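You operate a simulated robot arm through the tools that you are given. There is no shell and no other tool. Be economical: measure what you need, move in short steps, check, and stop when the job is done.

The job below is to be done with a simulated robot arm. You get a single attempt, and the scene is never put back.

Task
Put things in order on the tote bench top. At the end: the blue housing from the tote bench top stands on top of the silver wide steel ring; the orange tape measure stands where the slim blue block stood; the slim blue block stands where the thick green pad stood; the thick green pad stands where the blue housing stood; whatever was shut is shut again. Leave all else as you found it, and nothing knocked over.

It is judged by the outcome, as a careful person would: the job done as asked, and still so three seconds after it is handed in. It fails if anything else is knocked over, pushed out of place, dropped, spilled or broken.

Robot
A 6-joint arm with a two-finger parallel gripper, fixed in place. Base frame: the origin is at the foot of the arm, x ahead of it, y to its left, z up; the work surface is at about z = 0. Readings come in m, degrees, newtons and seconds.
With the tool pointing down near the work surface it reaches from about 0.14 to 0.58 m from the base axis. Its first joint turns from -66.0 to 66.0 degrees. Payload 2.1 kg.
Tool frame: the origin (TCP) lies between the finger pads and is the grasp point; the fingertips stand 0.03 m ahead of it; z points along the fingers, y is the line along which they close. The gripper opens to 0.094 m. The fingers are 0.028 m wide and 0.01 m thick; the gripper's body (0.05 by 0.096 m) begins 0.055 m behind the TCP.
Orientation is told as [roll, pitch, yaw] about the base's x, y, z axes, in that order, counted from this pose: with the fingers straight down and closing along the base's y, the tool's x points along the base's -x, its y along +y and its z along -z.

Tools
- The arm moves only by the tool move_arm. Its argument "increments" is a list of rows, each a list of 6 numbers: the shift along the tool's x, y, z in units of 300 mm (1.0 is 300 mm), then the turn, a rotation vector about the tool's x, y, z in units of 60 degrees (1.0 is 60 degrees). In form: [[x, y, z, rx, ry, rz], ...]. A call has 1 to 10 rows; each row is the pose to reach, as a shift and turn from the pose commanded when the call began, along the tool's axes at that moment. "fingers" is the gripper command, from -1 (shut) to 1 (fully open), values between in proportion, set as the call begins (left out, the last holds). A call with a number of a shift or a turn outside -1 to 1 is refused whole. Each row takes 0.2 s and may step no farther than 0.05 m and 8.6 degrees from the row before; otherwise, or with a gripper value out of range, the whole call is refused. Where a pose cannot be reached the arm comes as near as it can. A force on the tool above 40 N (or 10 N above the force at the start of the call, whichever is more), or a blocked arm, ends the call early, and 0.2 s more pass. The fingers move at their own pace (about 0.072 m/s each) and stop on an object; they squeeze with about 34 N. The grip force told is the motor's: it shows also when the fingers shut on nothing. Time passes only in rows, and 0.2 s behind the last, so rows that repeat a pose let the fingers close. It gives the time, the measured TCP pose, the force on the tool (base axes), the opening and the grip force at its end, in the units of the frame above (readings bear some noise).
- Cameras (640 x 400 px; columns grow to the right, rows downward): "scene" is fixed at [0.0807, -0.4026, 0.4799]; the picture's right is [0.43, -0.90, 0.00], its down [-0.55, -0.26, -0.80] and it looks along [0.72, 0.34, -0.60] (base axes); focal length 237 px, centre (320, 200). "wrist" rides on the gripper at [-0.037, 0, -0.058] in the tool frame; the picture's right is [0.00, -1.00, 0.00], its down [0.97, 0.00, -0.24] and it looks along [0.24, 0.00, 0.97] (tool axes); focal length 218 px, centre (320, 200).
- grab_frame(camera): a new picture of that camera. No time passes.
- locate(camera, pixels): for up to 12 pixels [column, row] of the newest picture of that camera ("zoom" is the newest enlarged one), the place [x, y, z] in the base frame of the surface seen there, good to about 0.003 m. No time passes.
- close_up(camera, box): a new picture of the part [left, top, right, bottom] of that camera's present view, enlarged. No time passes.
- job_done(): hands the job in; it is judged then, once.

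Go step by step. Measure first, check grasps and placings, and put right what went wrong. The budget is 80 turns and 34 pictures, counting those below and the enlarged ones. Unless the task says otherwise, let go and move clear before handing in, and close with one line.

The tools are called after ">>>" by a JSON object that holds its "fn" and its "kwargs". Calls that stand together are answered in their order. move_arm: Moves the arm, as the interface text tells. Its arguments: {"type":"object","properties":{"increments":{"type":"array","items":{"type":"array","items":{"type":"number"}}},"fingers":{"type":"number"}},"required":["increments"]} The other tools are called the same way: grab_frame (camera) takes a picture; locate (camera, pixels) gives the place of the surface under pixels of a picture; close_up (camera, box) takes an enlarged picture of a part of a camera's view; job_done () hands the job in.

At the start:

```text
time: 0.0
position: [0.3233, -0.1827, 0.3032]
orientation: [0.0, -0.2, 0.0]
force: [0.8, 0.5, 0.1]
opening: 0.0938
grasp_force: 0.0
```

scene: 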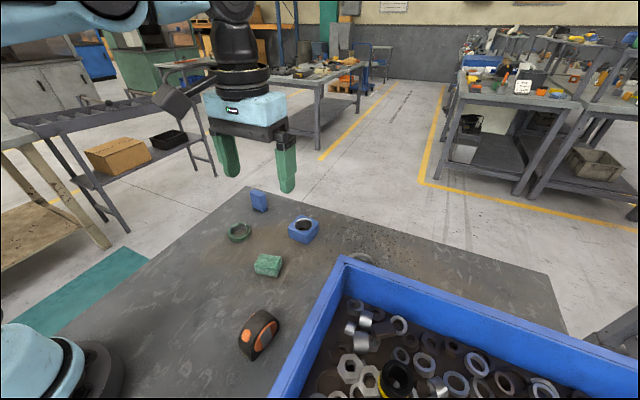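
wrist: 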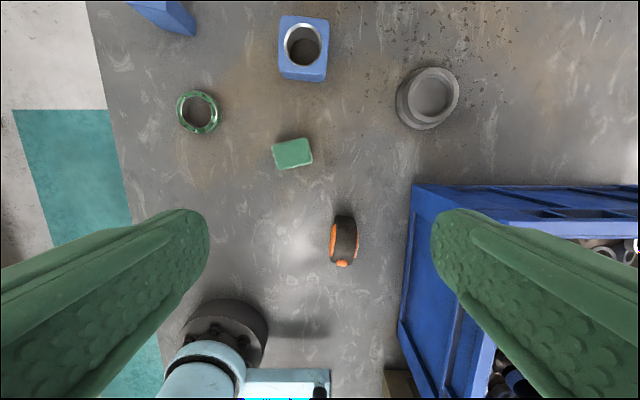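

The wrist picture shows the blue housing (303,48), silver ring (430,97), green pad (293,153), tape measure (344,240), slim blue block (170,15) and a green ring (198,112). I measure these first.

>>> {"fn": "locate", "kwargs": {"camera": "wrist", "pixels": [[303, 22], [283, 75], [324, 78], [432, 92], [408, 90], [456, 90], [292, 153], [344, 225], [341, 263], [170, 15], [303, 48], [198, 112]]}}

>>> {"fn": "close_up", "kwargs": {"camera": "scene", "box": [200, 170, 400, 370]}}

>>> {"fn": "close_up", "kwargs": {"camera": "wrist", "box": [120, 0, 480, 280]}}

```text
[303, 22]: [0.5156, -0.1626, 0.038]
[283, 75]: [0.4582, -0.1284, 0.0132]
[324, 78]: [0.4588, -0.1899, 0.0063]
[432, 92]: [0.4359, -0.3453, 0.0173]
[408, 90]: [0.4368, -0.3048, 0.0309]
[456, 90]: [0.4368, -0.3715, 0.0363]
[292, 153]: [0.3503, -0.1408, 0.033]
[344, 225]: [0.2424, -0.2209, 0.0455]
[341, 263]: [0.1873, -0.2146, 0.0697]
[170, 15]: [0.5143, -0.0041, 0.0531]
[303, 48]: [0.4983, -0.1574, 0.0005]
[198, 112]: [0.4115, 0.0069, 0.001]
```

```text
2.00 times, centred on (300, 270) of scene
```

zoom: 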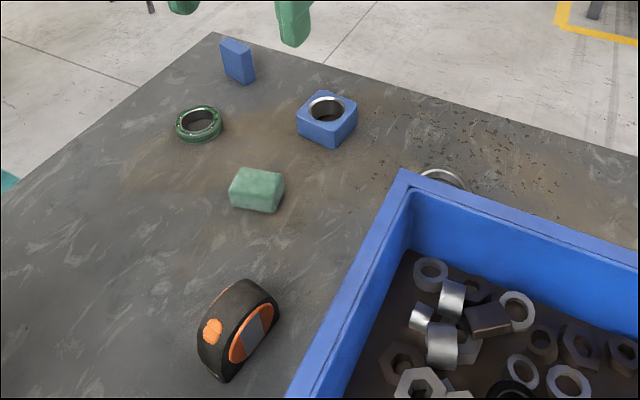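

```text
1.43 times, centred on (300, 140) of wrist
```

zoom: 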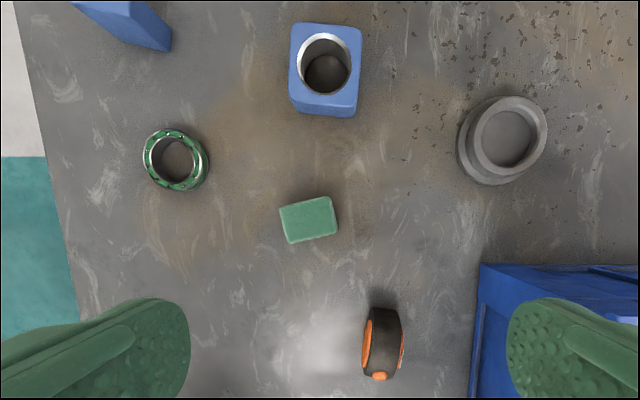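

Nothing that shuts is in view except the open tote, and the silver ring stands at about (0.437,-0.338) with its top near z 0.036. I move forward for a squarer look at the back row.

>>> {"fn": "move_arm", "kwargs": {"increments": [[-0.15, 0, 0, 0, 0, 0], [-0.3, 0, 0, 0, 0, 0], [-0.4, 0, 0, 0, 0, 0], [-0.4, 0, 0, 0, 0, 0]], "fingers": 1}}

>>> {"fn": "grab_frame", "kwargs": {"camera": "wrist"}}

```text
time: 1.0
position: [0.4445, -0.1823, 0.3037]
orientation: [-0.1, -0.1, 0.0]
force: [0.4, 0.7, -0.1]
opening: 0.0941
grasp_force: 0.0
```

```text
29 pictures are left
```

wrist: 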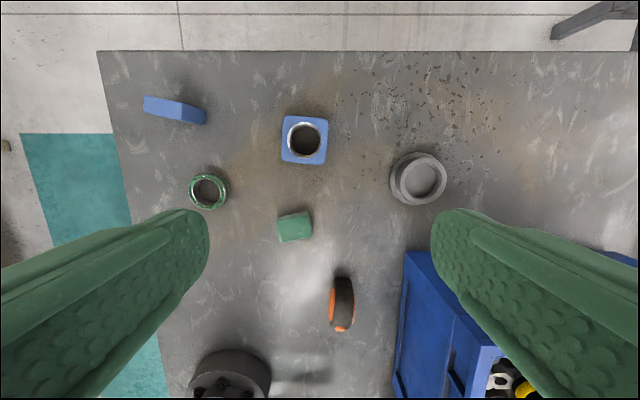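

The back row is now squarely in view; I enlarge it to measure corners.

>>> {"fn": "close_up", "kwargs": {"camera": "wrist", "box": [130, 70, 340, 250]}}

>>> {"fn": "close_up", "kwargs": {"camera": "wrist", "box": [300, 130, 460, 340]}}

```text
2.22 times, centred on (235, 160) of wrist
```

zoom: 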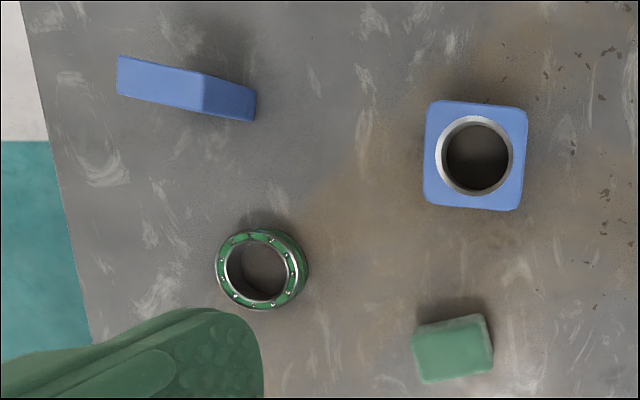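

```text
1.90 times, centred on (380, 235) of wrist
```

zoom: 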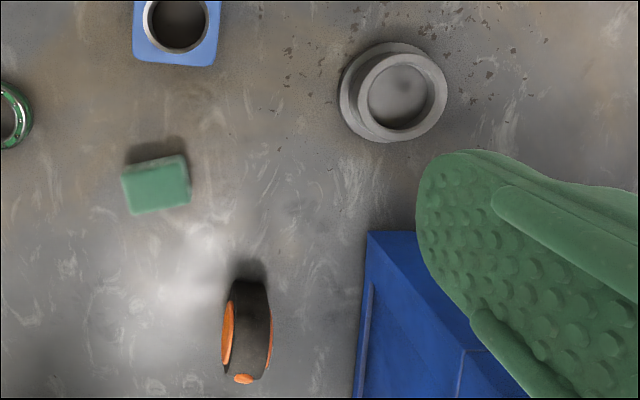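

>>> {"fn": "locate", "kwargs": {"camera": "wrist", "pixels": [[285.5, 117], [326.5, 119.5], [325, 163], [284, 160], [145, 97.5], [181, 104.5], [181, 117.5], [145, 111], [205, 122], [205, 112], [195, 109], [164, 107]]}}

>>> {"fn": "locate", "kwargs": {"camera": "zoom", "pixels": [[122, 172], [183, 156], [189, 202], [134, 214], [402, 58], [402, 134], [363, 96], [442, 96], [402, 90], [345, 100], [370, 234], [235, 282]]}}

>>> {"fn": "locate", "kwargs": {"camera": "zoom", "pixels": [[262, 284], [256, 330], [240, 330], [270, 340], [228, 372], [254, 375], [243, 379], [228, 330], [235, 295], [268, 310], [250, 300], [248, 360]]}}

```text
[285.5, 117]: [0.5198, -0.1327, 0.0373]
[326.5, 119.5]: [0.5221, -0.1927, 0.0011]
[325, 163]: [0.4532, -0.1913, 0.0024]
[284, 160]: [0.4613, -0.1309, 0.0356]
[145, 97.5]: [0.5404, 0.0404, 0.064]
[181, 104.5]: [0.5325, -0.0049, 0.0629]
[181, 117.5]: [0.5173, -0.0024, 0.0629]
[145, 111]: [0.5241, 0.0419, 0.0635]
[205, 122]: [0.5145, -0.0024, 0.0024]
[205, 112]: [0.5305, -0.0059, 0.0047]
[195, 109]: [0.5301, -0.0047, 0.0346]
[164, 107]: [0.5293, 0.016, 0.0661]
```

```text
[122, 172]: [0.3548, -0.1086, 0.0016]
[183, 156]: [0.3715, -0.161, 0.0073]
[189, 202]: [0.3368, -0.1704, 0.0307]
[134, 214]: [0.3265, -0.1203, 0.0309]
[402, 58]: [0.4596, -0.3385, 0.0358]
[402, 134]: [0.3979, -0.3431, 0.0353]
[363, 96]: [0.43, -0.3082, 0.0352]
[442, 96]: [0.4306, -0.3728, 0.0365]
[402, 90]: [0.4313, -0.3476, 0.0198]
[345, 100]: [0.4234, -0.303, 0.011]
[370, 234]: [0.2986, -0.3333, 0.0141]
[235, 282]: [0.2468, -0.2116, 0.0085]
```

```text
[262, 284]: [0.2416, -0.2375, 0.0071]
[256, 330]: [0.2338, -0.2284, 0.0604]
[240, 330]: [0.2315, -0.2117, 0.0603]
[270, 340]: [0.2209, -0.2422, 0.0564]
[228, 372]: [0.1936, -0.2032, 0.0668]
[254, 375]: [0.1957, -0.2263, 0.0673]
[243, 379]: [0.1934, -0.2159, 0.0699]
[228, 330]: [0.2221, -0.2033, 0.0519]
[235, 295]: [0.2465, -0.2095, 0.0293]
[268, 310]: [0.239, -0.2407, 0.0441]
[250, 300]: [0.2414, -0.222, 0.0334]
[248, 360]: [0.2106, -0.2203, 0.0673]
```

Housing: centre about (0.490,-0.160), top z 0.037, yaw about -3°. Ring top centre is about (0.429,-0.341), z 0.036; block about (0.529,0.019), height 0.064. I check the tote rim for clearance and look at the ring from the scene camera.

>>> {"fn": "grab_frame", "kwargs": {"camera": "scene"}}

>>> {"fn": "locate", "kwargs": {"camera": "scene", "pixels": [[342, 258], [310, 325], [290, 365], [400, 272], [362, 256], [265, 318], [247, 350], [270, 345], [268, 262], [302, 237], [260, 320], [450, 285]]}}

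```text
26 pictures are left
```

scene: 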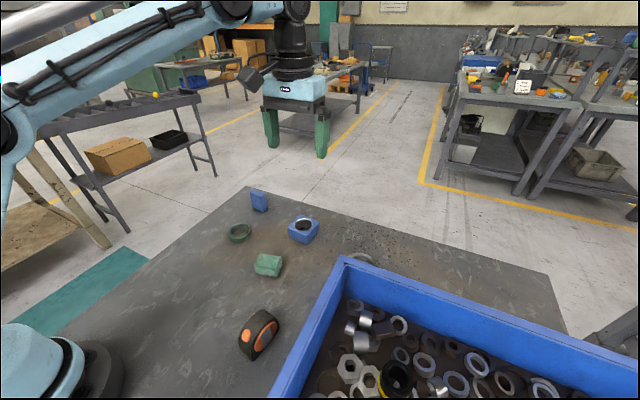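

```text
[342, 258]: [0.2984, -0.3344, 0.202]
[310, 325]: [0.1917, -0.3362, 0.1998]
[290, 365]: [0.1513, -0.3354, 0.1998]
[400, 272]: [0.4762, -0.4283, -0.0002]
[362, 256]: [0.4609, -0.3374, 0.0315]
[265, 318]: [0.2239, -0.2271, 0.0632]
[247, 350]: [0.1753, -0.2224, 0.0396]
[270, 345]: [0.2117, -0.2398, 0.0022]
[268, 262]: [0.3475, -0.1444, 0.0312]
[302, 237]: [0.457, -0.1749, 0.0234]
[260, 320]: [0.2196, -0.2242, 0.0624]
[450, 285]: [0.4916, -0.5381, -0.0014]
```

The tote rim stands 0.20 m high with its near wall at y≈-0.334 and its end at x≈0.30, which stays clear of my paths. I go above the housing with a yaw of -3°.

>>> {"fn": "move_arm", "kwargs": {"increments": [[-0.08, 0.04, 0.1, 0, 0, 0.025], [-0.1517, 0.0743, 0.22, 0, 0, 0.05], [-0.1517, 0.0743, 0.36, 0, 0, 0.05], [-0.1517, 0.0743, 0.5, 0, 0, 0.05], [-0.1517, 0.0743, 0.6, 0, 0, 0.05], [-0.1517, 0.0743, 0.6, 0, 0, 0.05]], "fingers": 1}}

>>> {"fn": "grab_frame", "kwargs": {"camera": "wrist"}}

```text
time: 2.4
position: [0.49, -0.16, 0.1241]
orientation: [0.1, -0.2, -2.9]
force: [0.5, -0.4, 0.1]
opening: 0.0943
grasp_force: 0.0
```

```text
25 pictures are left
```

wrist: 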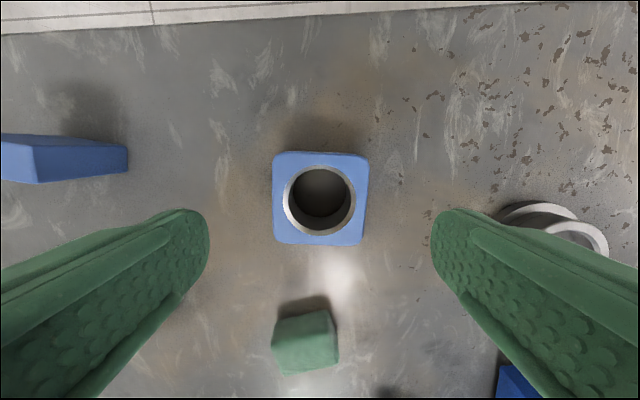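

The housing sits centred at (320,199) between the fingers, edges nearly square. I measure its edges and the pad once more before going down.

>>> {"fn": "locate", "kwargs": {"camera": "wrist", "pixels": [[276, 198], [365, 200], [320, 156], [320, 242], [278, 155], [364, 158], [360, 242], [276, 240], [276, 346], [336, 335], [282, 372], [336, 364]]}}

```text
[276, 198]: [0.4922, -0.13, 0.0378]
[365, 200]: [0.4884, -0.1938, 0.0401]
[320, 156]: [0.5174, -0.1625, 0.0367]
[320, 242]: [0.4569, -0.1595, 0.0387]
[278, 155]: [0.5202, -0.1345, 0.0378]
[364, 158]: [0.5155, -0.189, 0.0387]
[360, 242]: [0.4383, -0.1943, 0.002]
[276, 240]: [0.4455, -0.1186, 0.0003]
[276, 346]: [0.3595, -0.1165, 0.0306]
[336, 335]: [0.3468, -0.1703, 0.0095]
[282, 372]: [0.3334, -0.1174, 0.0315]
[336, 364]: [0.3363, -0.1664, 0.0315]
```

Top centre reads (0.488,-0.161), agreeing. I go down to TCP z≈0.036 and close.

>>> {"fn": "move_arm", "kwargs": {"increments": [[0.007, 0, 0.15, 0, 0, 0], [0.007, 0, 0.25, 0, 0, 0], [0.007, 0, 0.293, 0, 0, 0], [0.007, 0, 0.293, 0, 0, 0]], "fingers": 1}}

>>> {"fn": "move_arm", "kwargs": {"increments": [[0, 0, 0, 0, 0, 0], [0, 0, 0, 0, 0, 0], [0, 0, 0, 0, 0, 0], [0, 0, 0, 0, 0, 0]], "fingers": -1}}

```text
time: 3.4
position: [0.4886, -0.1595, 0.0361]
orientation: [0.0, -0.2, -3.0]
force: [-0.5, -1.1, 0.9]
opening: 0.094
grasp_force: 0.1
```

```text
time: 4.4
position: [0.4879, -0.159, 0.038]
orientation: [0.1, -0.2, -2.9]
force: [0.8, 0.1, 0.1]
opening: 0.0694
grasp_force: 33.8
```

The fingers stopped at 0.069 m with full force, somewhat wider than I judged. I lift and look.

>>> {"fn": "move_arm", "kwargs": {"increments": [[0, 0, -0.05, 0, 0, 0], [0, 0, -0.15, 0, 0, 0], [0, 0, -0.3, 0, 0, 0], [0, 0, -0.3, 0, 0, 0]], "fingers": -1}}

>>> {"fn": "grab_frame", "kwargs": {"camera": "wrist"}}

>>> {"fn": "close_up", "kwargs": {"camera": "scene", "box": [220, 120, 420, 270]}}

```text
time: 5.4
position: [0.4885, -0.1595, 0.1275]
orientation: [0.1, -0.2, -3.0]
force: [0.5, -0.2, -0.1]
opening: 0.0001
grasp_force: 33.2
```

```text
24 pictures are left
```

wrist: 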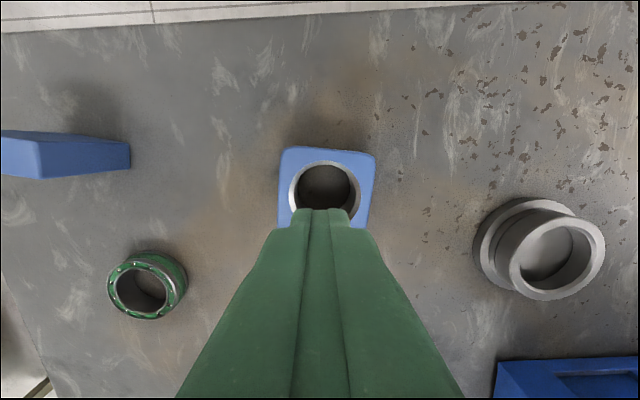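

```text
2.67 times, centred on (320, 195) of scene
```

zoom: 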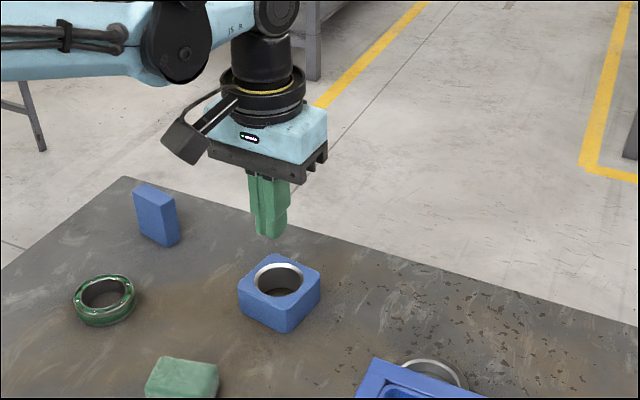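

The grip slid off: the fingers are fully shut and the housing still stands on the bench, slightly shifted. I look closely at its shape.

>>> {"fn": "move_arm", "kwargs": {"increments": [[0, 0, -0.1, 0, 0, 0], [0, 0, -0.1, 0, 0, 0], [0, 0, -0.1, 0, 0, 0]], "fingers": 1}}

>>> {"fn": "close_up", "kwargs": {"camera": "scene", "box": [276, 207, 332, 249]}}

>>> {"fn": "close_up", "kwargs": {"camera": "wrist", "box": [250, 120, 400, 260]}}

```text
time: 6.2
position: [0.4887, -0.1595, 0.1568]
orientation: [0.1, -0.2, -2.9]
force: [0.6, 0.2, -0.2]
opening: 0.0939
grasp_force: 0.1
```

```text
9.52 times, centred on (304, 228) of scene
```

zoom: 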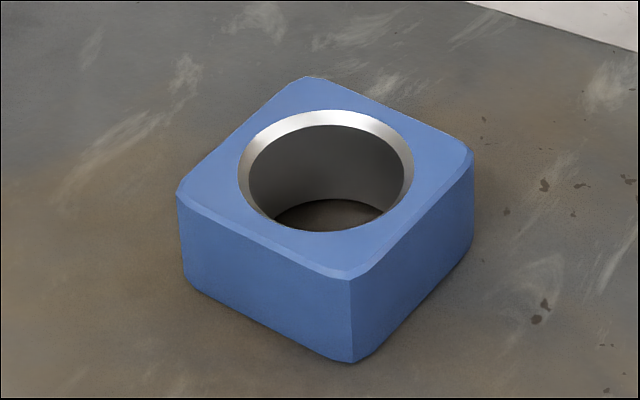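

```text
2.86 times, centred on (325, 190) of wrist
```

zoom: 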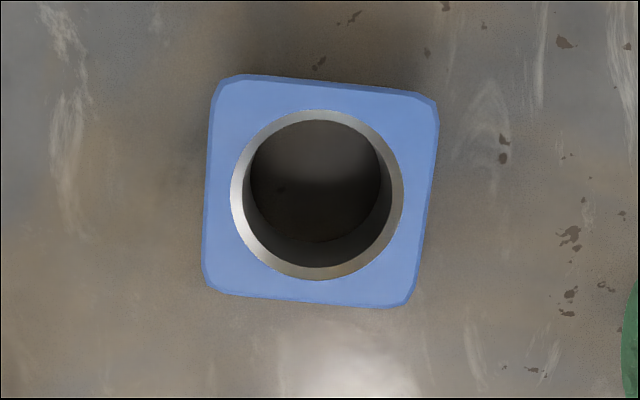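

The housing has turned a little (its edges now lean about 5.5° against the tool), and its top outline is only about 0.063 m wide. I measure faces to understand why the fingers stopped at 0.069.

>>> {"fn": "locate", "kwargs": {"camera": "zoom", "pixels": [[212, 190], [428, 190], [320, 88], [310, 296], [225, 82], [430, 102], [404, 302], [208, 286], [240, 190], [401, 190], [317, 112], [317, 278]]}}

>>> {"fn": "close_up", "kwargs": {"camera": "scene", "box": [276, 207, 332, 249]}}

>>> {"fn": "locate", "kwargs": {"camera": "zoom", "pixels": [[410, 245], [410, 290], [445, 200], [445, 255], [370, 285], [370, 335], [260, 262], [260, 300], [200, 215], [200, 280], [330, 290], [330, 340]]}}

```text
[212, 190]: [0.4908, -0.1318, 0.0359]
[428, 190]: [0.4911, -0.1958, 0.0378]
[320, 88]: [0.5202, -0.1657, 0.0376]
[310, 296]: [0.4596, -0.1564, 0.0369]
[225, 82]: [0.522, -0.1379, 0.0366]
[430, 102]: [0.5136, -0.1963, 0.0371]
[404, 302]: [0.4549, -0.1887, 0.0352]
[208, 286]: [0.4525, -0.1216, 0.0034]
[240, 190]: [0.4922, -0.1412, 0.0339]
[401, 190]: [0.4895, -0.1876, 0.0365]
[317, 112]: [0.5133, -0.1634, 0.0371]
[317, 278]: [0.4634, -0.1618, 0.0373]
```

```text
9.52 times, centred on (304, 228) of scene
```

zoom: 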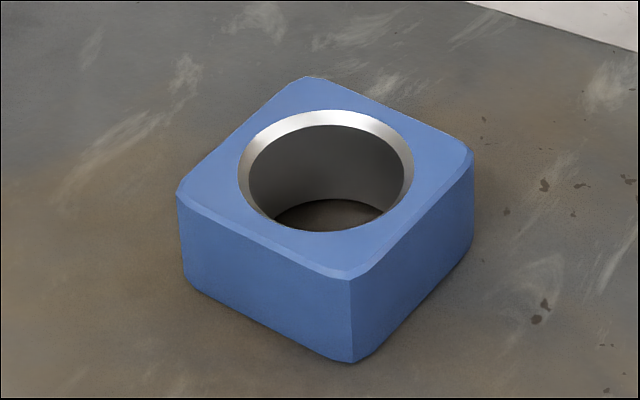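

```text
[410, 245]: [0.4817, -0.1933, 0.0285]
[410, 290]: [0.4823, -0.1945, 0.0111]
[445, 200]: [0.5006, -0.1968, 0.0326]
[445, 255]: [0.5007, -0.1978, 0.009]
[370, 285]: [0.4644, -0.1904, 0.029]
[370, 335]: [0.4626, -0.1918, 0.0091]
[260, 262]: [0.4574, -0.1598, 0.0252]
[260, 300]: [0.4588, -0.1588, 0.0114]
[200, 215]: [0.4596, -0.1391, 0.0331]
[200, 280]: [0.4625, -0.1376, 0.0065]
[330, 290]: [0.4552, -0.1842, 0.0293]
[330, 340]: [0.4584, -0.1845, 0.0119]
```

Faces are vertical, the centre is about (0.4885,-0.163) and yaw about -8°. I align the yaw, grip lower (TCP z≈0.0325), and lift slowly.

>>> {"fn": "move_arm", "kwargs": {"increments": [[0, -0.006, 0.1, 0, 0, 0.045], [0, -0.012, 0.2, 0, 0, 0.087], [0, -0.012, 0.3, 0, 0, 0.087], [0, -0.012, 0.37, 0, 0, 0.087], [0, -0.012, 0.413, 0, 0, 0.087], [0, -0.012, 0.413, 0, 0, 0.087]], "fingers": 1}}

>>> {"fn": "move_arm", "kwargs": {"increments": [[0, 0, 0, 0, 0, 0], [0, 0, 0, 0, 0, 0], [0, 0, 0, 0, 0, 0], [0, 0, 0, 0, 0, 0], [0, 0, 0, 0, 0, 0]], "fingers": -1}}

>>> {"fn": "move_arm", "kwargs": {"increments": [[0, 0, -0.01, 0, 0, 0], [0, 0, -0.02, 0, 0, 0], [0, 0, -0.03, 0, 0, 0]], "fingers": -1}}

```text
time: 7.6
position: [0.4873, -0.1623, 0.0338]
orientation: [0.1, -0.2, -8.1]
force: [0.2, 0.0, -0.8]
opening: 0.0939
grasp_force: 0.0
```

```text
time: 8.8
position: [0.488, -0.1621, 0.0336]
orientation: [0.1, -0.2, -8.1]
force: [-0.3, 0.0, -0.2]
opening: 0.0691
grasp_force: 34.0
```

```text
time: 9.6
position: [0.4884, -0.1632, 0.0426]
orientation: [0.0, -0.2, -8.1]
force: [-0.2, -0.9, -2.6]
opening: 0.0694
grasp_force: 33.5
```

The tool now carries about 2.6 N and the fingers hold at 0.069. I check that the housing rose with them.

>>> {"fn": "move_arm", "kwargs": {"increments": [[0, 0, -0.02, 0, 0, 0], [0, 0, -0.04, 0, 0, 0], [0, 0, -0.06, 0, 0, 0], [0, 0, -0.08, 0, 0, 0]], "fingers": -1}}

>>> {"fn": "close_up", "kwargs": {"camera": "scene", "box": [260, 170, 360, 250]}}

```text
time: 10.6
position: [0.4878, -0.1623, 0.0675]
orientation: [0.1, -0.2, -8.1]
force: [0.3, -0.3, -2.2]
opening: 0.0692
grasp_force: 33.7
```

```text
5.00 times, centred on (310, 210) of scene
```

zoom: 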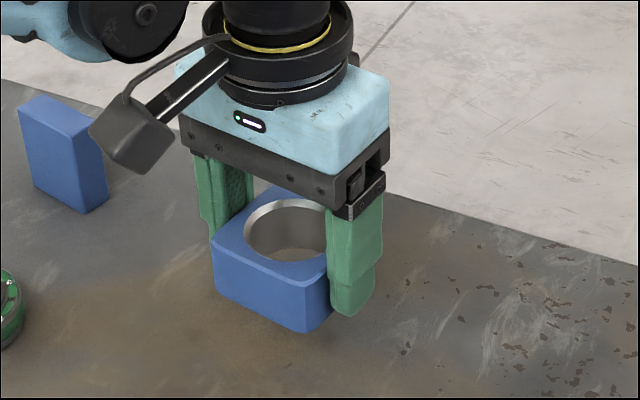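

The housing is held level. I lift higher and carry it over the ring.

>>> {"fn": "move_arm", "kwargs": {"increments": [[0, 0, -0.1, 0, 0, 0], [0, 0, -0.22, 0, 0, 0], [0.02, -0.1, -0.25, 0, 0, 0], [0.04, -0.22, -0.25, 0, 0, 0], [0.06, -0.34, -0.25, 0, 0, 0], [0.08, -0.46, -0.25, 0, 0, 0], [0.1, -0.56, -0.25, 0, 0, 0], [0.111, -0.615, -0.25, 0, 0, 0], [0.111, -0.615, -0.25, 0, 0, 0]], "fingers": -1}}

>>> {"fn": "grab_frame", "kwargs": {"camera": "wrist"}}

>>> {"fn": "close_up", "kwargs": {"camera": "scene", "box": [300, 140, 460, 280]}}

```text
time: 12.6
position: [0.4292, -0.3402, 0.1397]
orientation: [0.2, -0.2, -8.1]
force: [0.2, -0.1, -2.7]
opening: 0.0689
grasp_force: 34.1
```

```text
18 pictures are left
```

wrist: 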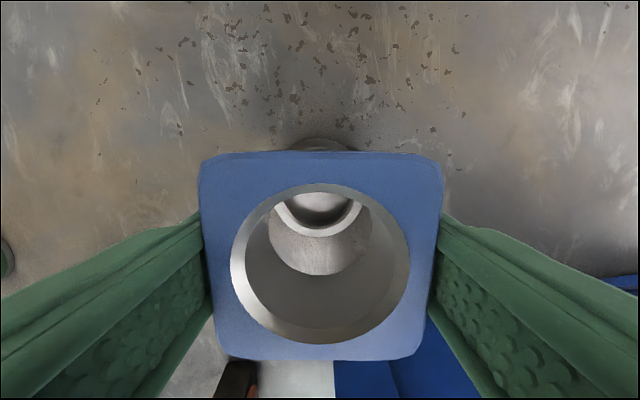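

```text
2.86 times, centred on (380, 210) of scene
```

zoom: 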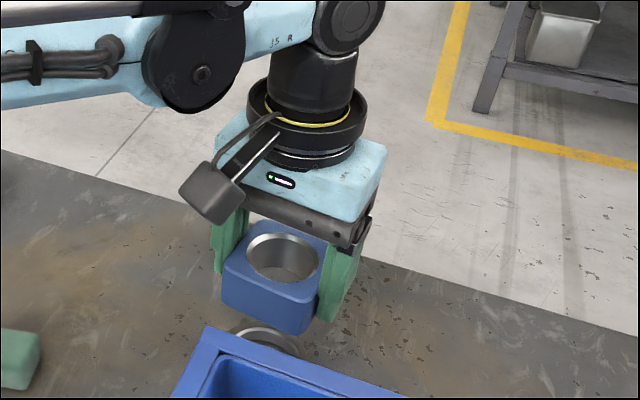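

Ring and housing line up in column (both near 318-322). I measure both to fix the last offset.

>>> {"fn": "locate", "kwargs": {"camera": "wrist", "pixels": [[210, 165], [435, 165], [412, 348], [223, 350], [208, 250], [428, 250], [322, 158], [322, 352], [318, 233], [283, 215], [356, 215], [318, 143]]}}

```text
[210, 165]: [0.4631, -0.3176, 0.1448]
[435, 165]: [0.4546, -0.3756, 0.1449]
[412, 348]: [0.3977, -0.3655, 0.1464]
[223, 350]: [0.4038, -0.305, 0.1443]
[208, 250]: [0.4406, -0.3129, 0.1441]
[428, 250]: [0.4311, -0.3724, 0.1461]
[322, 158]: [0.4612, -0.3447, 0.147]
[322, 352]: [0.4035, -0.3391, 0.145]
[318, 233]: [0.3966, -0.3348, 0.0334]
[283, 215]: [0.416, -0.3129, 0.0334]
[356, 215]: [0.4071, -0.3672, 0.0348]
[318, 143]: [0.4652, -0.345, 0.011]
```

Housing centre (0.430,-0.341) matches the ring centre (0.429,-0.341) within error. I lower slowly to contact.

>>> {"fn": "move_arm", "kwargs": {"increments": [[0, 0, 0.1, 0, 0, 0], [0, 0, 0.17, 0, 0, 0], [0, 0, 0.2, 0, 0, 0], [0, 0, 0.21, 0, 0, 0], [0, 0, 0.218, 0, 0, 0], [0, 0, 0.224, 0, 0, 0], [0, 0, 0.224, 0, 0, 0]], "fingers": -1}}

```text
time: 14.2
position: [0.4287, -0.3402, 0.0727]
orientation: [0.1, -0.2, -8.0]
force: [-0.6, 0.5, -2.1]
opening: 0.0691
grasp_force: 33.9
```

Still carrying about 2.1 N, so not yet in contact. I lower in millimetre steps.

>>> {"fn": "move_arm", "kwargs": {"increments": [[0, 0, 0.003, 0, 0, 0], [0, 0, 0.006, 0, 0, 0], [0, 0, 0.009, 0, 0, 0], [0, 0, 0.009, 0, 0, 0]], "fingers": -1}}

```text
time: 15.2
position: [0.4299, -0.341, 0.0705]
orientation: [0.1, -0.1, -8.1]
force: [-0.4, -0.3, -1.9]
opening: 0.0691
grasp_force: 34.1
```

>>> {"fn": "move_arm", "kwargs": {"increments": [[0, 0, 0.003, 0, 0, 0], [0, 0, 0.006, 0, 0, 0], [0, 0, 0.006, 0, 0, 0]], "fingers": -1}}

```text
time: 16.0
position: [0.4285, -0.3421, 0.0679]
orientation: [0.2, -0.2, -8.1]
force: [-0.5, 0.5, -1.8]
opening: 0.0694
grasp_force: 33.6
```

By the offsets the bottom should be at about 0.036 now; I keep feeling downwards.

>>> {"fn": "move_arm", "kwargs": {"increments": [[0, 0, 0.003, 0, 0, 0], [0, 0, 0.006, 0, 0, 0], [0, 0, 0.006, 0, 0, 0]], "fingers": -1}}

>>> {"fn": "close_up", "kwargs": {"camera": "scene", "box": [330, 210, 410, 270]}}

```text
time: 16.8
position: [0.4282, -0.3416, 0.067]
orientation: [0.2, -0.1, -8.1]
force: [0.3, 0.2, -1.8]
opening: 0.0691
grasp_force: 34.4
```

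```text
6.67 times, centred on (370, 240) of scene
```

zoom: 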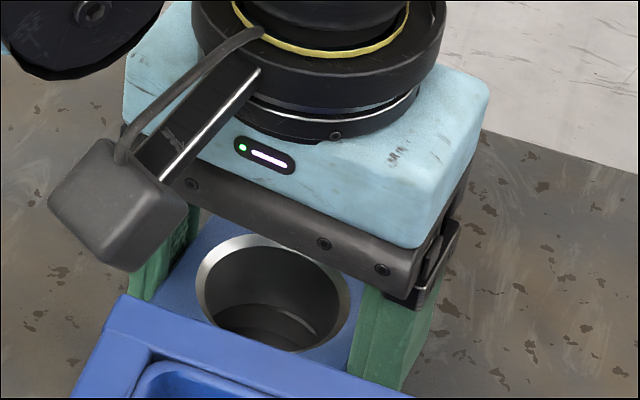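

>>> {"fn": "move_arm", "kwargs": {"increments": [[0, 0, 0.003, 0, 0, 0], [0, 0, 0.006, 0, 0, 0], [0, 0, 0.006, 0, 0, 0]], "fingers": -1}}

>>> {"fn": "locate", "kwargs": {"camera": "zoom", "pixels": [[270, 345], [240, 325], [190, 300], [165, 275], [360, 300], [290, 325], [230, 235]]}}

```text
time: 17.6
position: [0.4289, -0.3419, 0.0663]
orientation: [0.1, -0.2, -8.1]
force: [-1.4, 1.3, 21.9]
opening: 0.0688
grasp_force: 33.9
```

```text
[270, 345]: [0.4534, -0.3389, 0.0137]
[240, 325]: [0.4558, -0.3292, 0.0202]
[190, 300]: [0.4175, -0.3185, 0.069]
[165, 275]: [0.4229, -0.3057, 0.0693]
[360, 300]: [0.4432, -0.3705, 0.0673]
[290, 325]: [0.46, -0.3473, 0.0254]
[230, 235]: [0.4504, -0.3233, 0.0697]
```

Contact: the tool now feels 22 N upward. I ease half a millimetre and open.

>>> {"fn": "move_arm", "kwargs": {"increments": [[0, 0, -0.003, 0, 0, 0], [0, 0, -0.003, 0, 0, 0]], "fingers": -1}}

>>> {"fn": "move_arm", "kwargs": {"increments": [[0, 0, 0, 0, 0, 0], [0, 0, 0, 0, 0, 0], [0, 0, 0, 0, 0, 0]], "fingers": 1}}

>>> {"fn": "move_arm", "kwargs": {"increments": [[0, 0, -0.1, 0, 0, 0], [0, 0, -0.25, 0, 0, 0], [0, 0, -0.4, 0, 0, 0], [0, 0, -0.4, 0, 0, 0]], "fingers": 1}}

>>> {"fn": "grab_frame", "kwargs": {"camera": "wrist"}}

```text
time: 18.2
position: [0.4284, -0.3409, 0.0664]
orientation: [0.1, -0.2, -8.1]
force: [0.3, -0.3, 12.8]
opening: 0.0692
grasp_force: 33.8
```

```text
time: 19.0
position: [0.4292, -0.3416, 0.066]
orientation: [0.1, -0.1, -8.0]
force: [-0.6, -0.5, -0.3]
opening: 0.0941
grasp_force: 0.1
```

```text
time: 20.0
position: [0.4279, -0.3415, 0.1865]
orientation: [0.1, -0.1, -8.1]
force: [-0.2, 1.0, -0.2]
opening: 0.0938
grasp_force: 0.0
```

```text
15 pictures are left
```

wrist: 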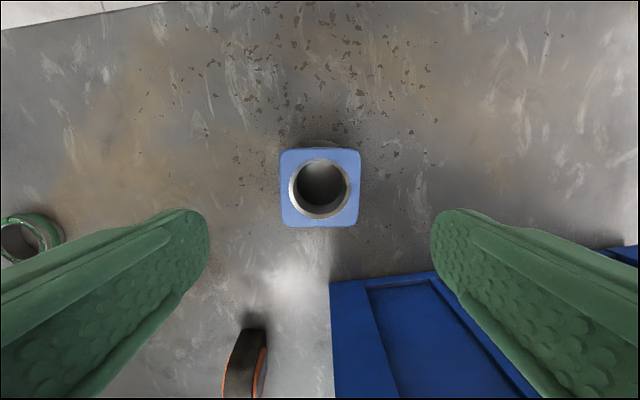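

The housing stands on the ring. I check that it is level and go above the green pad with yaw about +11°.

>>> {"fn": "locate", "kwargs": {"camera": "wrist", "pixels": [[286, 155], [355, 156], [353, 220], [287, 220], [285, 188], [355, 188]]}}

>>> {"fn": "move_arm", "kwargs": {"increments": [[0.05, 0.09, 0, 0, 0, -0.05], [0.1, 0.18, 0, 0, 0, -0.1], [0.16, 0.29, 0, 0, 0, -0.16], [0.22, 0.4, 0, 0, 0, -0.22], [0.3, 0.51, 0, 0, 0, -0.28], [0.367, 0.616, 0, 0, 0, -0.318], [0.367, 0.616, 0, 0, 0, -0.318]], "fingers": 1}}

>>> {"fn": "close_up", "kwargs": {"camera": "wrist", "box": [240, 130, 400, 290]}}

```text
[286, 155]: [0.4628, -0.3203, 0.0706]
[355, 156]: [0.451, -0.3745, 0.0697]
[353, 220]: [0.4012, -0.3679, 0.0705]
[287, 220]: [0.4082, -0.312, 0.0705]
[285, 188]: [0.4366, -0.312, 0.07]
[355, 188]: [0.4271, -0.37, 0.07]
```

```text
time: 21.6
position: [0.3457, -0.1425, 0.1854]
orientation: [0.0, -0.2, 11.1]
force: [0.3, -0.4, -0.4]
opening: 0.0941
grasp_force: 0.1
```

```text
2.50 times, centred on (320, 210) of wrist
```

zoom: 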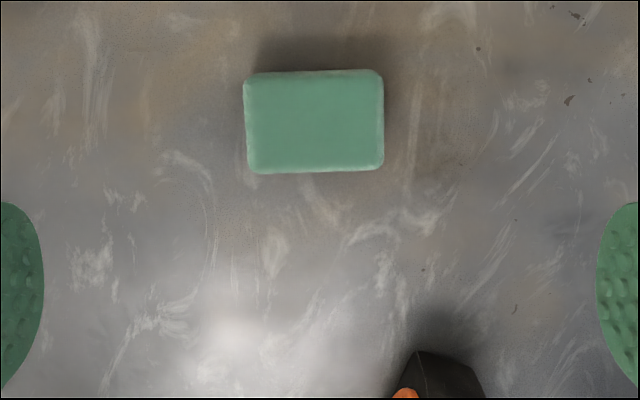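

The housing is level at z 0.070. The pad is square to the tool; I measure its edges.

>>> {"fn": "locate", "kwargs": {"camera": "zoom", "pixels": [[249, 120], [379, 120], [315, 77], [315, 166], [254, 166], [376, 164], [374, 78], [252, 82], [315, 120]]}}

```text
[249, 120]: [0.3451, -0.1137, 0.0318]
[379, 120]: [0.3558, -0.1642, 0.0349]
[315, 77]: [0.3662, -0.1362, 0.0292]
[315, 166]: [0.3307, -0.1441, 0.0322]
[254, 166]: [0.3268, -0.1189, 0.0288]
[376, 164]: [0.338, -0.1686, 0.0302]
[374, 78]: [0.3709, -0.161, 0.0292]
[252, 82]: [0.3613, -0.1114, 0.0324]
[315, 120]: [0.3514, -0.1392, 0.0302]
```

Pad centre is (0.349,-0.140), yaw about 12°, top z 0.031. I descend and grip.

>>> {"fn": "move_arm", "kwargs": {"increments": [[-0.013, 0.006, 0.13, 0, 0, -0.01], [-0.013, 0.006, 0.26, 0, 0, -0.01], [-0.013, 0.006, 0.39, 0, 0, -0.01], [-0.013, 0.006, 0.47, 0, 0, -0.01], [-0.013, 0.006, 0.505, 0, 0, -0.01], [-0.013, 0.006, 0.505, 0, 0, -0.01]], "fingers": 1}}

>>> {"fn": "move_arm", "kwargs": {"increments": [[0, 0, 0, 0, 0, 0], [0, 0, 0, 0, 0, 0], [0, 0, 0, 0, 0, 0], [0, 0, 0, 0, 0, 0]], "fingers": -1}}

>>> {"fn": "move_arm", "kwargs": {"increments": [[0, 0, -0.01, 0, 0, 0], [0, 0, -0.02, 0, 0, 0], [0, 0, -0.05, 0, 0, 0], [0, 0, -0.1, 0, 0, 0], [0, 0, -0.16, 0, 0, 0], [0, 0, -0.16, 0, 0, 0]], "fingers": -1}}

```text
time: 23.0
position: [0.3496, -0.1404, 0.0342]
orientation: [0.0, -0.2, 11.5]
force: [-0.6, -0.2, 0.5]
opening: 0.0939
grasp_force: 0.0
```

```text
time: 24.0
position: [0.3503, -0.1409, 0.0345]
orientation: [-0.1, -0.2, 11.5]
force: [0.7, -0.3, -0.1]
opening: 0.0547
grasp_force: 33.8
```

```text
time: 25.4
position: [0.3489, -0.1391, 0.0823]
orientation: [0.0, -0.1, 11.6]
force: [0.4, -0.1, -0.2]
opening: 0.0544
grasp_force: 33.9
```

The pad is held at 0.054 m. I carry it to the housing's old place (0.4885,-0.161).

>>> {"fn": "move_arm", "kwargs": {"increments": [[-0.1, -0.035, 0, 0, 0, 0], [-0.22, -0.08, 0, 0, 0, 0], [-0.34, -0.125, 0, 0, 0, 0], [-0.441, -0.165, 0, 0, 0, 0], [-0.441, -0.165, 0.07, 0, 0, 0], [-0.441, -0.165, 0.13, 0, 0, 0], [-0.441, -0.165, 0.15, 0, 0, 0], [-0.441, -0.165, 0.154, 0, 0, 0], [-0.441, -0.165, 0.154, 0, 0, 0]], "fingers": -1}}

>>> {"fn": "close_up", "kwargs": {"camera": "scene", "box": [240, 170, 370, 290]}}

```text
time: 27.4
position: [0.4889, -0.1619, 0.0354]
orientation: [0.1, -0.2, 11.6]
force: [-0.2, 0.2, 0.2]
opening: 0.0545
grasp_force: 33.9
```

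```text
3.33 times, centred on (305, 230) of scene
```

zoom: 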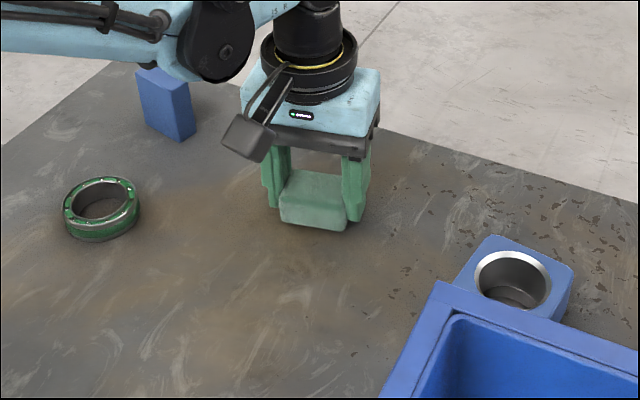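

The pad hangs just over the housing's old spot, and the housing stands well on the ring. I lower the last millimetre and release.

>>> {"fn": "move_arm", "kwargs": {"increments": [[0, 0, 0.002, 0, 0, 0], [0, 0, 0.004, 0, 0, 0], [0, 0, 0.004, 0, 0, 0]], "fingers": -1}}

>>> {"fn": "move_arm", "kwargs": {"increments": [[0, 0, 0, 0, 0, 0], [0, 0, 0, 0, 0, 0], [0, 0, 0, 0, 0, 0]], "fingers": 1}}

>>> {"fn": "move_arm", "kwargs": {"increments": [[0, 0, -0.1, 0, 0, 0], [0, 0, -0.25, 0, 0, 0], [0, 0, -0.4, 0, 0, 0], [0, 0, -0.53, 0, 0, 0], [0, 0, -0.53, 0, 0, 0]], "fingers": 1}}

```text
time: 28.2
position: [0.4896, -0.1612, 0.0344]
orientation: [0.0, -0.2, 11.6]
force: [0.5, -0.4, 0.2]
opening: 0.0546
grasp_force: 34.1
```

```text
time: 29.0
position: [0.4901, -0.1613, 0.0362]
orientation: [0.0, -0.2, 11.6]
force: [-0.4, 0.0, 0.6]
opening: 0.094
grasp_force: 0.0
```

```text
time: 30.2
position: [0.4887, -0.1619, 0.1951]
orientation: [0.0, -0.3, 11.7]
force: [0.1, 0.0, -0.2]
opening: 0.0938
grasp_force: 0.1
```

Pad placed. Next I go over the slim blue block with yaw -9.5°.

>>> {"fn": "move_arm", "kwargs": {"increments": [[-0.05, 0.1, 0, 0, 0, 0.07], [-0.1, 0.2, 0, 0, 0, 0.14], [-0.15, 0.31, 0, 0, 0, 0.21], [-0.19, 0.42, 0, 0, 0, 0.28], [-0.23, 0.51, 0, 0, 0, 0.33], [-0.253, 0.564, 0, 0, 0, 0.353], [-0.253, 0.564, 0, 0, 0, 0.353]], "fingers": 1}}

>>> {"fn": "grab_frame", "kwargs": {"camera": "wrist"}}

```text
time: 31.8
position: [0.5294, 0.0192, 0.1945]
orientation: [0.1, -0.2, -9.7]
force: [0.4, 0.4, 0.3]
opening: 0.0942
grasp_force: 0.1
```

```text
12 pictures are left
```

wrist: 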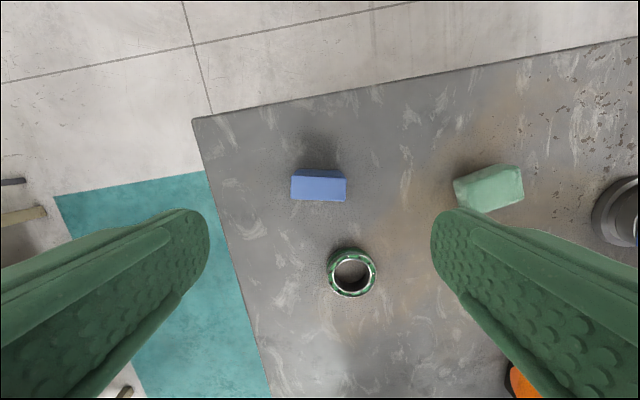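

The block at (318,187) is square to the tool. I measure its top and the placed pad.

>>> {"fn": "locate", "kwargs": {"camera": "wrist", "pixels": [[294, 179], [343, 181], [343, 199], [294, 197], [318, 188], [293, 188], [344, 190], [459, 183], [514, 168], [518, 201], [483, 208], [490, 188]]}}

```text
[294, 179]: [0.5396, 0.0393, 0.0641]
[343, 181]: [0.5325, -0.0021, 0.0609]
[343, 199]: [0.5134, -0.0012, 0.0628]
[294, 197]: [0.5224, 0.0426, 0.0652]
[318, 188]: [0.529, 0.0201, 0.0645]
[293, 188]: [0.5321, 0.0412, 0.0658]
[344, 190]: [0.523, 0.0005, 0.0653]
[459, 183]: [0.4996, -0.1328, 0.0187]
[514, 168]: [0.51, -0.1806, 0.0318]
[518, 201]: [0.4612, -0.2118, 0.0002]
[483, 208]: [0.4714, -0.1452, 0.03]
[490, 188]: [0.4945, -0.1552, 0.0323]
```

Block centre (0.5275,0.0195), height 0.064. I descend to TCP z 0.040 and grip its ends.

>>> {"fn": "move_arm", "kwargs": {"increments": [[0.005, 0, 0.13, 0, 0, 0], [0.005, 0, 0.26, 0, 0, 0], [0.005, 0, 0.39, 0, 0, 0], [0.005, 0, 0.48, 0, 0, 0], [0.005, 0, 0.515, 0, 0, 0], [0.005, 0, 0.515, 0, 0, 0]], "fingers": 1}}

>>> {"fn": "move_arm", "kwargs": {"increments": [[0, 0, 0, 0, 0, 0], [0, 0, 0, 0, 0, 0], [0, 0, 0, 0, 0, 0], [0, 0, 0, 0, 0, 0]], "fingers": -1}}

>>> {"fn": "move_arm", "kwargs": {"increments": [[0, 0, -0.01, 0, 0, 0], [0, 0, -0.03, 0, 0, 0], [0, 0, -0.07, 0, 0, 0], [0, 0, -0.13, 0, 0, 0], [0, 0, -0.2, 0, 0, 0], [0, 0, -0.28, 0, 0, 0], [0, 0, -0.28, 0, 0, 0]], "fingers": -1}}

```text
time: 33.2
position: [0.53, 0.0191, 0.0402]
orientation: [0.0, -0.2, -9.6]
force: [0.1, -0.1, -0.4]
opening: 0.094
grasp_force: 0.0
```

```text
time: 34.2
position: [0.5276, 0.0192, 0.0403]
orientation: [0.1, -0.2, -9.6]
force: [-0.4, -0.5, -0.2]
opening: 0.0535
grasp_force: 34.0
```

```text
time: 35.8
position: [0.5256, 0.0207, 0.1238]
orientation: [0.1, -0.1, -9.6]
force: [0.1, 1.0, -1.5]
opening: 0.0537
grasp_force: 33.8
```

The block is held (1.5 N load). I carry it to the pad's old place (0.349,-0.140).

>>> {"fn": "move_arm", "kwargs": {"increments": [[0.06, -0.08, 0, 0, 0, 0], [0.15, -0.19, 0, 0, 0, 0], [0.24, -0.3, 0, 0, 0, 0], [0.33, -0.41, 0, 0, 0, 0], [0.42, -0.52, 0, 0, 0, 0], [0.48, -0.6, 0, 0, 0, 0], [0.496, -0.623, 0, 0, 0, 0], [0.496, -0.623, 0.1, 0, 0, 0], [0.496, -0.623, 0.2, 0, 0, 0], [0.496, -0.623, 0.25, 0, 0, 0]], "fingers": -1}}

>>> {"fn": "close_up", "kwargs": {"camera": "scene", "box": [210, 190, 340, 300]}}

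```text
time: 38.0
position: [0.3504, -0.1391, 0.0486]
orientation: [0.2, -0.2, -9.6]
force: [-0.6, -0.8, -1.3]
opening: 0.0539
grasp_force: 33.8
```

```text
3.64 times, centred on (275, 245) of scene
```

zoom: 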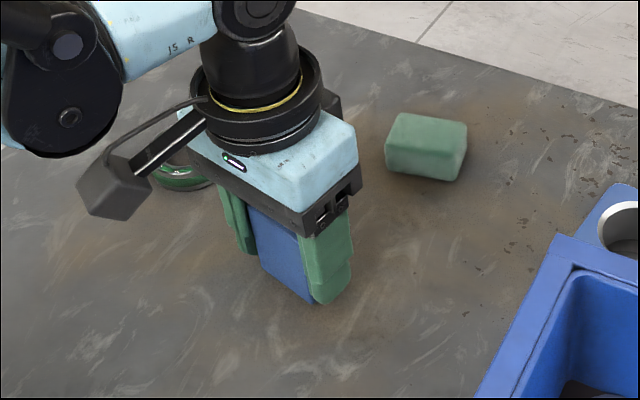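

The block hangs upright just above the spot. I lower to contact.

>>> {"fn": "move_arm", "kwargs": {"increments": [[0, 0, 0.015, 0, 0, 0], [0, 0, 0.022, 0, 0, 0], [0, 0, 0.027, 0, 0, 0], [0, 0, 0.027, 0, 0, 0]], "fingers": -1}}

```text
time: 39.0
position: [0.351, -0.1404, 0.0402]
orientation: [0.0, -0.2, -9.5]
force: [-0.6, 0.3, -2.7]
opening: 0.0536
grasp_force: 34.0
```

>>> {"fn": "move_arm", "kwargs": {"increments": [[0, 0, 0.002, 0, 0, 0], [0, 0, 0.004, 0, 0, 0], [0, 0, 0.004, 0, 0, 0]], "fingers": -1}}

```text
time: 39.8
position: [0.3502, -0.14, 0.0386]
orientation: [0.1, -0.2, -9.6]
force: [-1.8, 2.1, 15.4]
opening: 0.0536
grasp_force: 34.1
```

Contact at 15 N. I ease slightly, open and rise.

>>> {"fn": "move_arm", "kwargs": {"increments": [[0, 0, -0.002, 0, 0, 0], [0, 0, -0.002, 0, 0, 0]], "fingers": -1}}

>>> {"fn": "move_arm", "kwargs": {"increments": [[0, 0, 0, 0, 0, 0], [0, 0, 0, 0, 0, 0], [0, 0, 0, 0, 0, 0]], "fingers": 1}}

>>> {"fn": "move_arm", "kwargs": {"increments": [[0, 0, -0.1, 0, 0, 0], [0, 0, -0.25, 0, 0, 0], [0, 0, -0.4, 0, 0, 0], [0, 0, -0.53, 0, 0, 0], [0, 0, -0.65, 0, 0, 0], [0, 0, -0.65, 0, 0, 0]], "fingers": 1}}

>>> {"fn": "grab_frame", "kwargs": {"camera": "wrist"}}

```text
time: 40.4
position: [0.3495, -0.1401, 0.0407]
orientation: [0.1, -0.2, -9.6]
force: [-0.8, -0.5, -2.3]
opening: 0.0541
grasp_force: 34.2
```

```text
time: 41.2
position: [0.3502, -0.1405, 0.0406]
orientation: [0.1, -0.2, -9.7]
force: [0.0, -0.1, -0.5]
opening: 0.0937
grasp_force: 0.0
```

```text
time: 42.6
position: [0.3494, -0.14, 0.2362]
orientation: [0.1, -0.2, -9.6]
force: [1.0, 0.7, -0.3]
opening: 0.0941
grasp_force: 0.0
```

```text
10 pictures are left
```

wrist: 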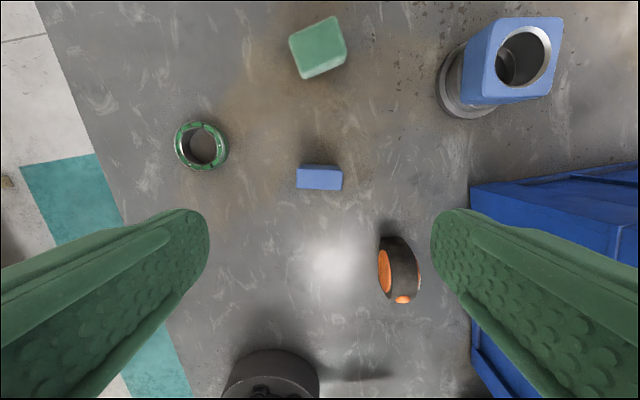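

The block stands upright at (319,177). I move over the tape measure with yaw 0 for a straight look.

>>> {"fn": "locate", "kwargs": {"camera": "wrist", "pixels": [[299, 172], [340, 174], [340, 187], [299, 186]]}}

>>> {"fn": "move_arm", "kwargs": {"increments": [[0.1, -0.09, 0, 0, 0, -0.04], [0.2, -0.18, 0, 0, 0, -0.08], [0.3, -0.27, 0, 0, 0, -0.12], [0.378, -0.341, 0, 0, 0, -0.16], [0.378, -0.341, 0, 0, 0, -0.16]], "fingers": 1}}

>>> {"fn": "grab_frame", "kwargs": {"camera": "wrist"}}

```text
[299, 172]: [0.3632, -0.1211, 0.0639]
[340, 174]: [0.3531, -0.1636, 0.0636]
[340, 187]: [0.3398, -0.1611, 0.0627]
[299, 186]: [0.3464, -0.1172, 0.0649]
```

```text
time: 43.8
position: [0.2205, -0.2237, 0.2352]
orientation: [0.0, -0.2, 0.0]
force: [0.1, 0.1, -0.7]
opening: 0.0942
grasp_force: 0.0
```

```text
9 pictures are left
```

wrist: 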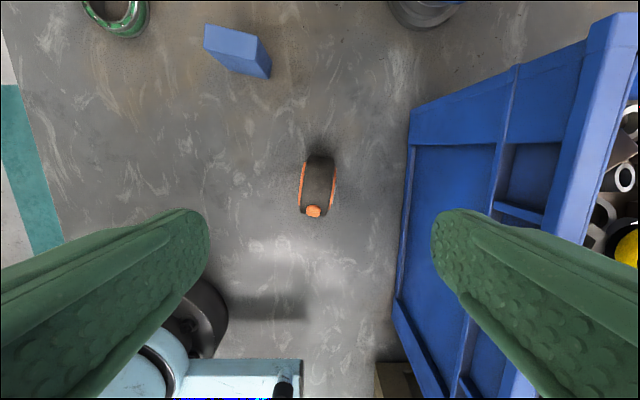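

>>> {"fn": "close_up", "kwargs": {"camera": "wrist", "box": [270, 140, 370, 230]}}

>>> {"fn": "locate", "kwargs": {"camera": "zoom", "pixels": [[320, 110], [320, 160], [310, 220], [305, 270], [300, 310], [245, 200], [370, 220], [240, 270], [360, 290], [250, 150], [370, 150], [345, 200]]}}

```text
4.44 times, centred on (320, 185) of wrist
```

zoom: 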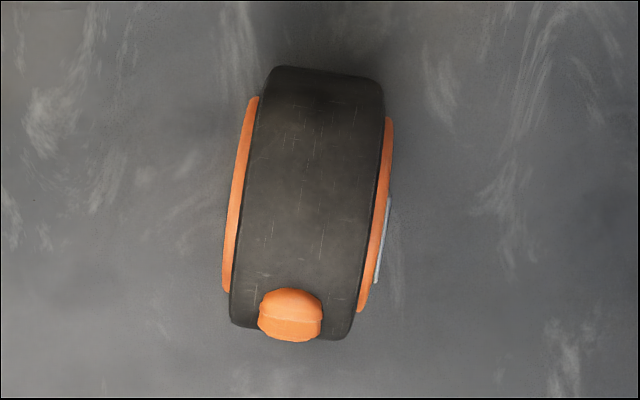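

```text
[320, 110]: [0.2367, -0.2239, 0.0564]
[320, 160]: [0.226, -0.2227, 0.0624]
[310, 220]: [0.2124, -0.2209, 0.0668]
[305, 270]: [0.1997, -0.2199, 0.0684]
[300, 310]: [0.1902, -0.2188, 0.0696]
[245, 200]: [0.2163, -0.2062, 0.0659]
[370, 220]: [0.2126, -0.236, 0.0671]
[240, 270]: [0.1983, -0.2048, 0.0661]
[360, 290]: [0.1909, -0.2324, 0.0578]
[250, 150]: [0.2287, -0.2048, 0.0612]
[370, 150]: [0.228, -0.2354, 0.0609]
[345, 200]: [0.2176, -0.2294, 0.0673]
```

The tape's long axis leans about 8° (yaw≈-8°), thickness centre near y -0.221. I take one side view to find its true fore-aft extent.

>>> {"fn": "close_up", "kwargs": {"camera": "scene", "box": [220, 295, 300, 375]}}

```text
5.00 times, centred on (260, 335) of scene
```

zoom: 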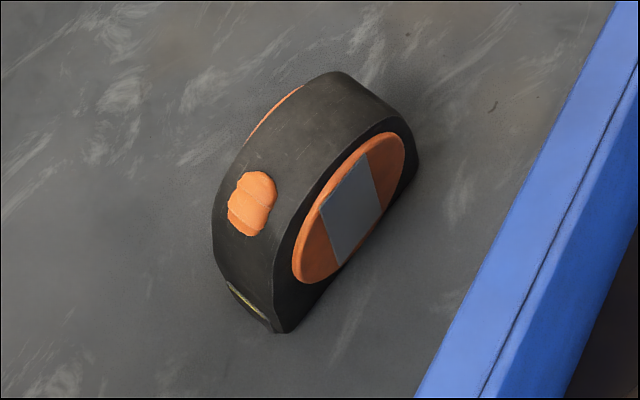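

>>> {"fn": "locate", "kwargs": {"camera": "zoom", "pixels": [[284, 322], [275, 325], [232, 280], [222, 262], [408, 175], [412, 160], [240, 180], [350, 210], [305, 260], [395, 150], [284, 290], [230, 245]]}}

```text
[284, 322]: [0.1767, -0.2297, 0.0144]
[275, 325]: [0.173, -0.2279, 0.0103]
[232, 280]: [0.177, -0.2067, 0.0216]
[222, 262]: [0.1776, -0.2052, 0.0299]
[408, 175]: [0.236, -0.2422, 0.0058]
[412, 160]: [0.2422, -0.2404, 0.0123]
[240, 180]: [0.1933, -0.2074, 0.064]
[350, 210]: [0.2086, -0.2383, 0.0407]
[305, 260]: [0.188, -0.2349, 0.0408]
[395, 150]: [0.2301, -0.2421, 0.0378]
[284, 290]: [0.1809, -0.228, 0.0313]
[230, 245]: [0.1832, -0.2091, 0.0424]
```

Tape spans x 0.174–0.245, centre (0.210,-0.2215), discs near z 0.04. I descend with yaw -8° and grip across the discs.

>>> {"fn": "move_arm", "kwargs": {"increments": [[0.018, 0.004, 0.1, 0, 0, 0.07], [0.035, 0.0073, 0.22, 0, 0, 0.133], [0.035, 0.0073, 0.36, 0, 0, 0.133], [0.035, 0.0073, 0.5, 0, 0, 0.133], [0.035, 0.0073, 0.6, 0, 0, 0.133], [0.035, 0.0073, 0.657, 0, 0, 0.133], [0.035, 0.0073, 0.657, 0, 0, 0.133]], "fingers": 1}}

>>> {"fn": "move_arm", "kwargs": {"increments": [[0, 0, 0, 0, 0, 0], [0, 0, 0, 0, 0, 0], [0, 0, 0, 0, 0, 0], [0, 0, 0, 0, 0, 0], [0, 0, 0, 0, 0, 0]], "fingers": -1}}

>>> {"fn": "move_arm", "kwargs": {"increments": [[0, 0, -0.01, 0, 0, 0], [0, 0, -0.02, 0, 0, 0], [0, 0, -0.04, 0, 0, 0], [0, 0, -0.07, 0, 0, 0], [0, 0, -0.07, 0, 0, 0]], "fingers": -1}}

```text
time: 45.4
position: [0.2096, -0.2185, 0.0362]
orientation: [0.1, -0.1, -8.0]
force: [1.0, 0.2, -1.0]
opening: 0.0939
grasp_force: 0.0
```

```text
time: 46.6
position: [0.2098, -0.219, 0.0383]
orientation: [-0.1, -0.2, -7.9]
force: [-0.2, -2.5, 1.7]
opening: 0.036
grasp_force: 34.1
```

```text
time: 47.8
position: [0.2114, -0.2209, 0.0582]
orientation: [0.0, -0.2, -8.0]
force: [0.2, 0.2, -1.9]
opening: 0.0359
grasp_force: 33.9
```

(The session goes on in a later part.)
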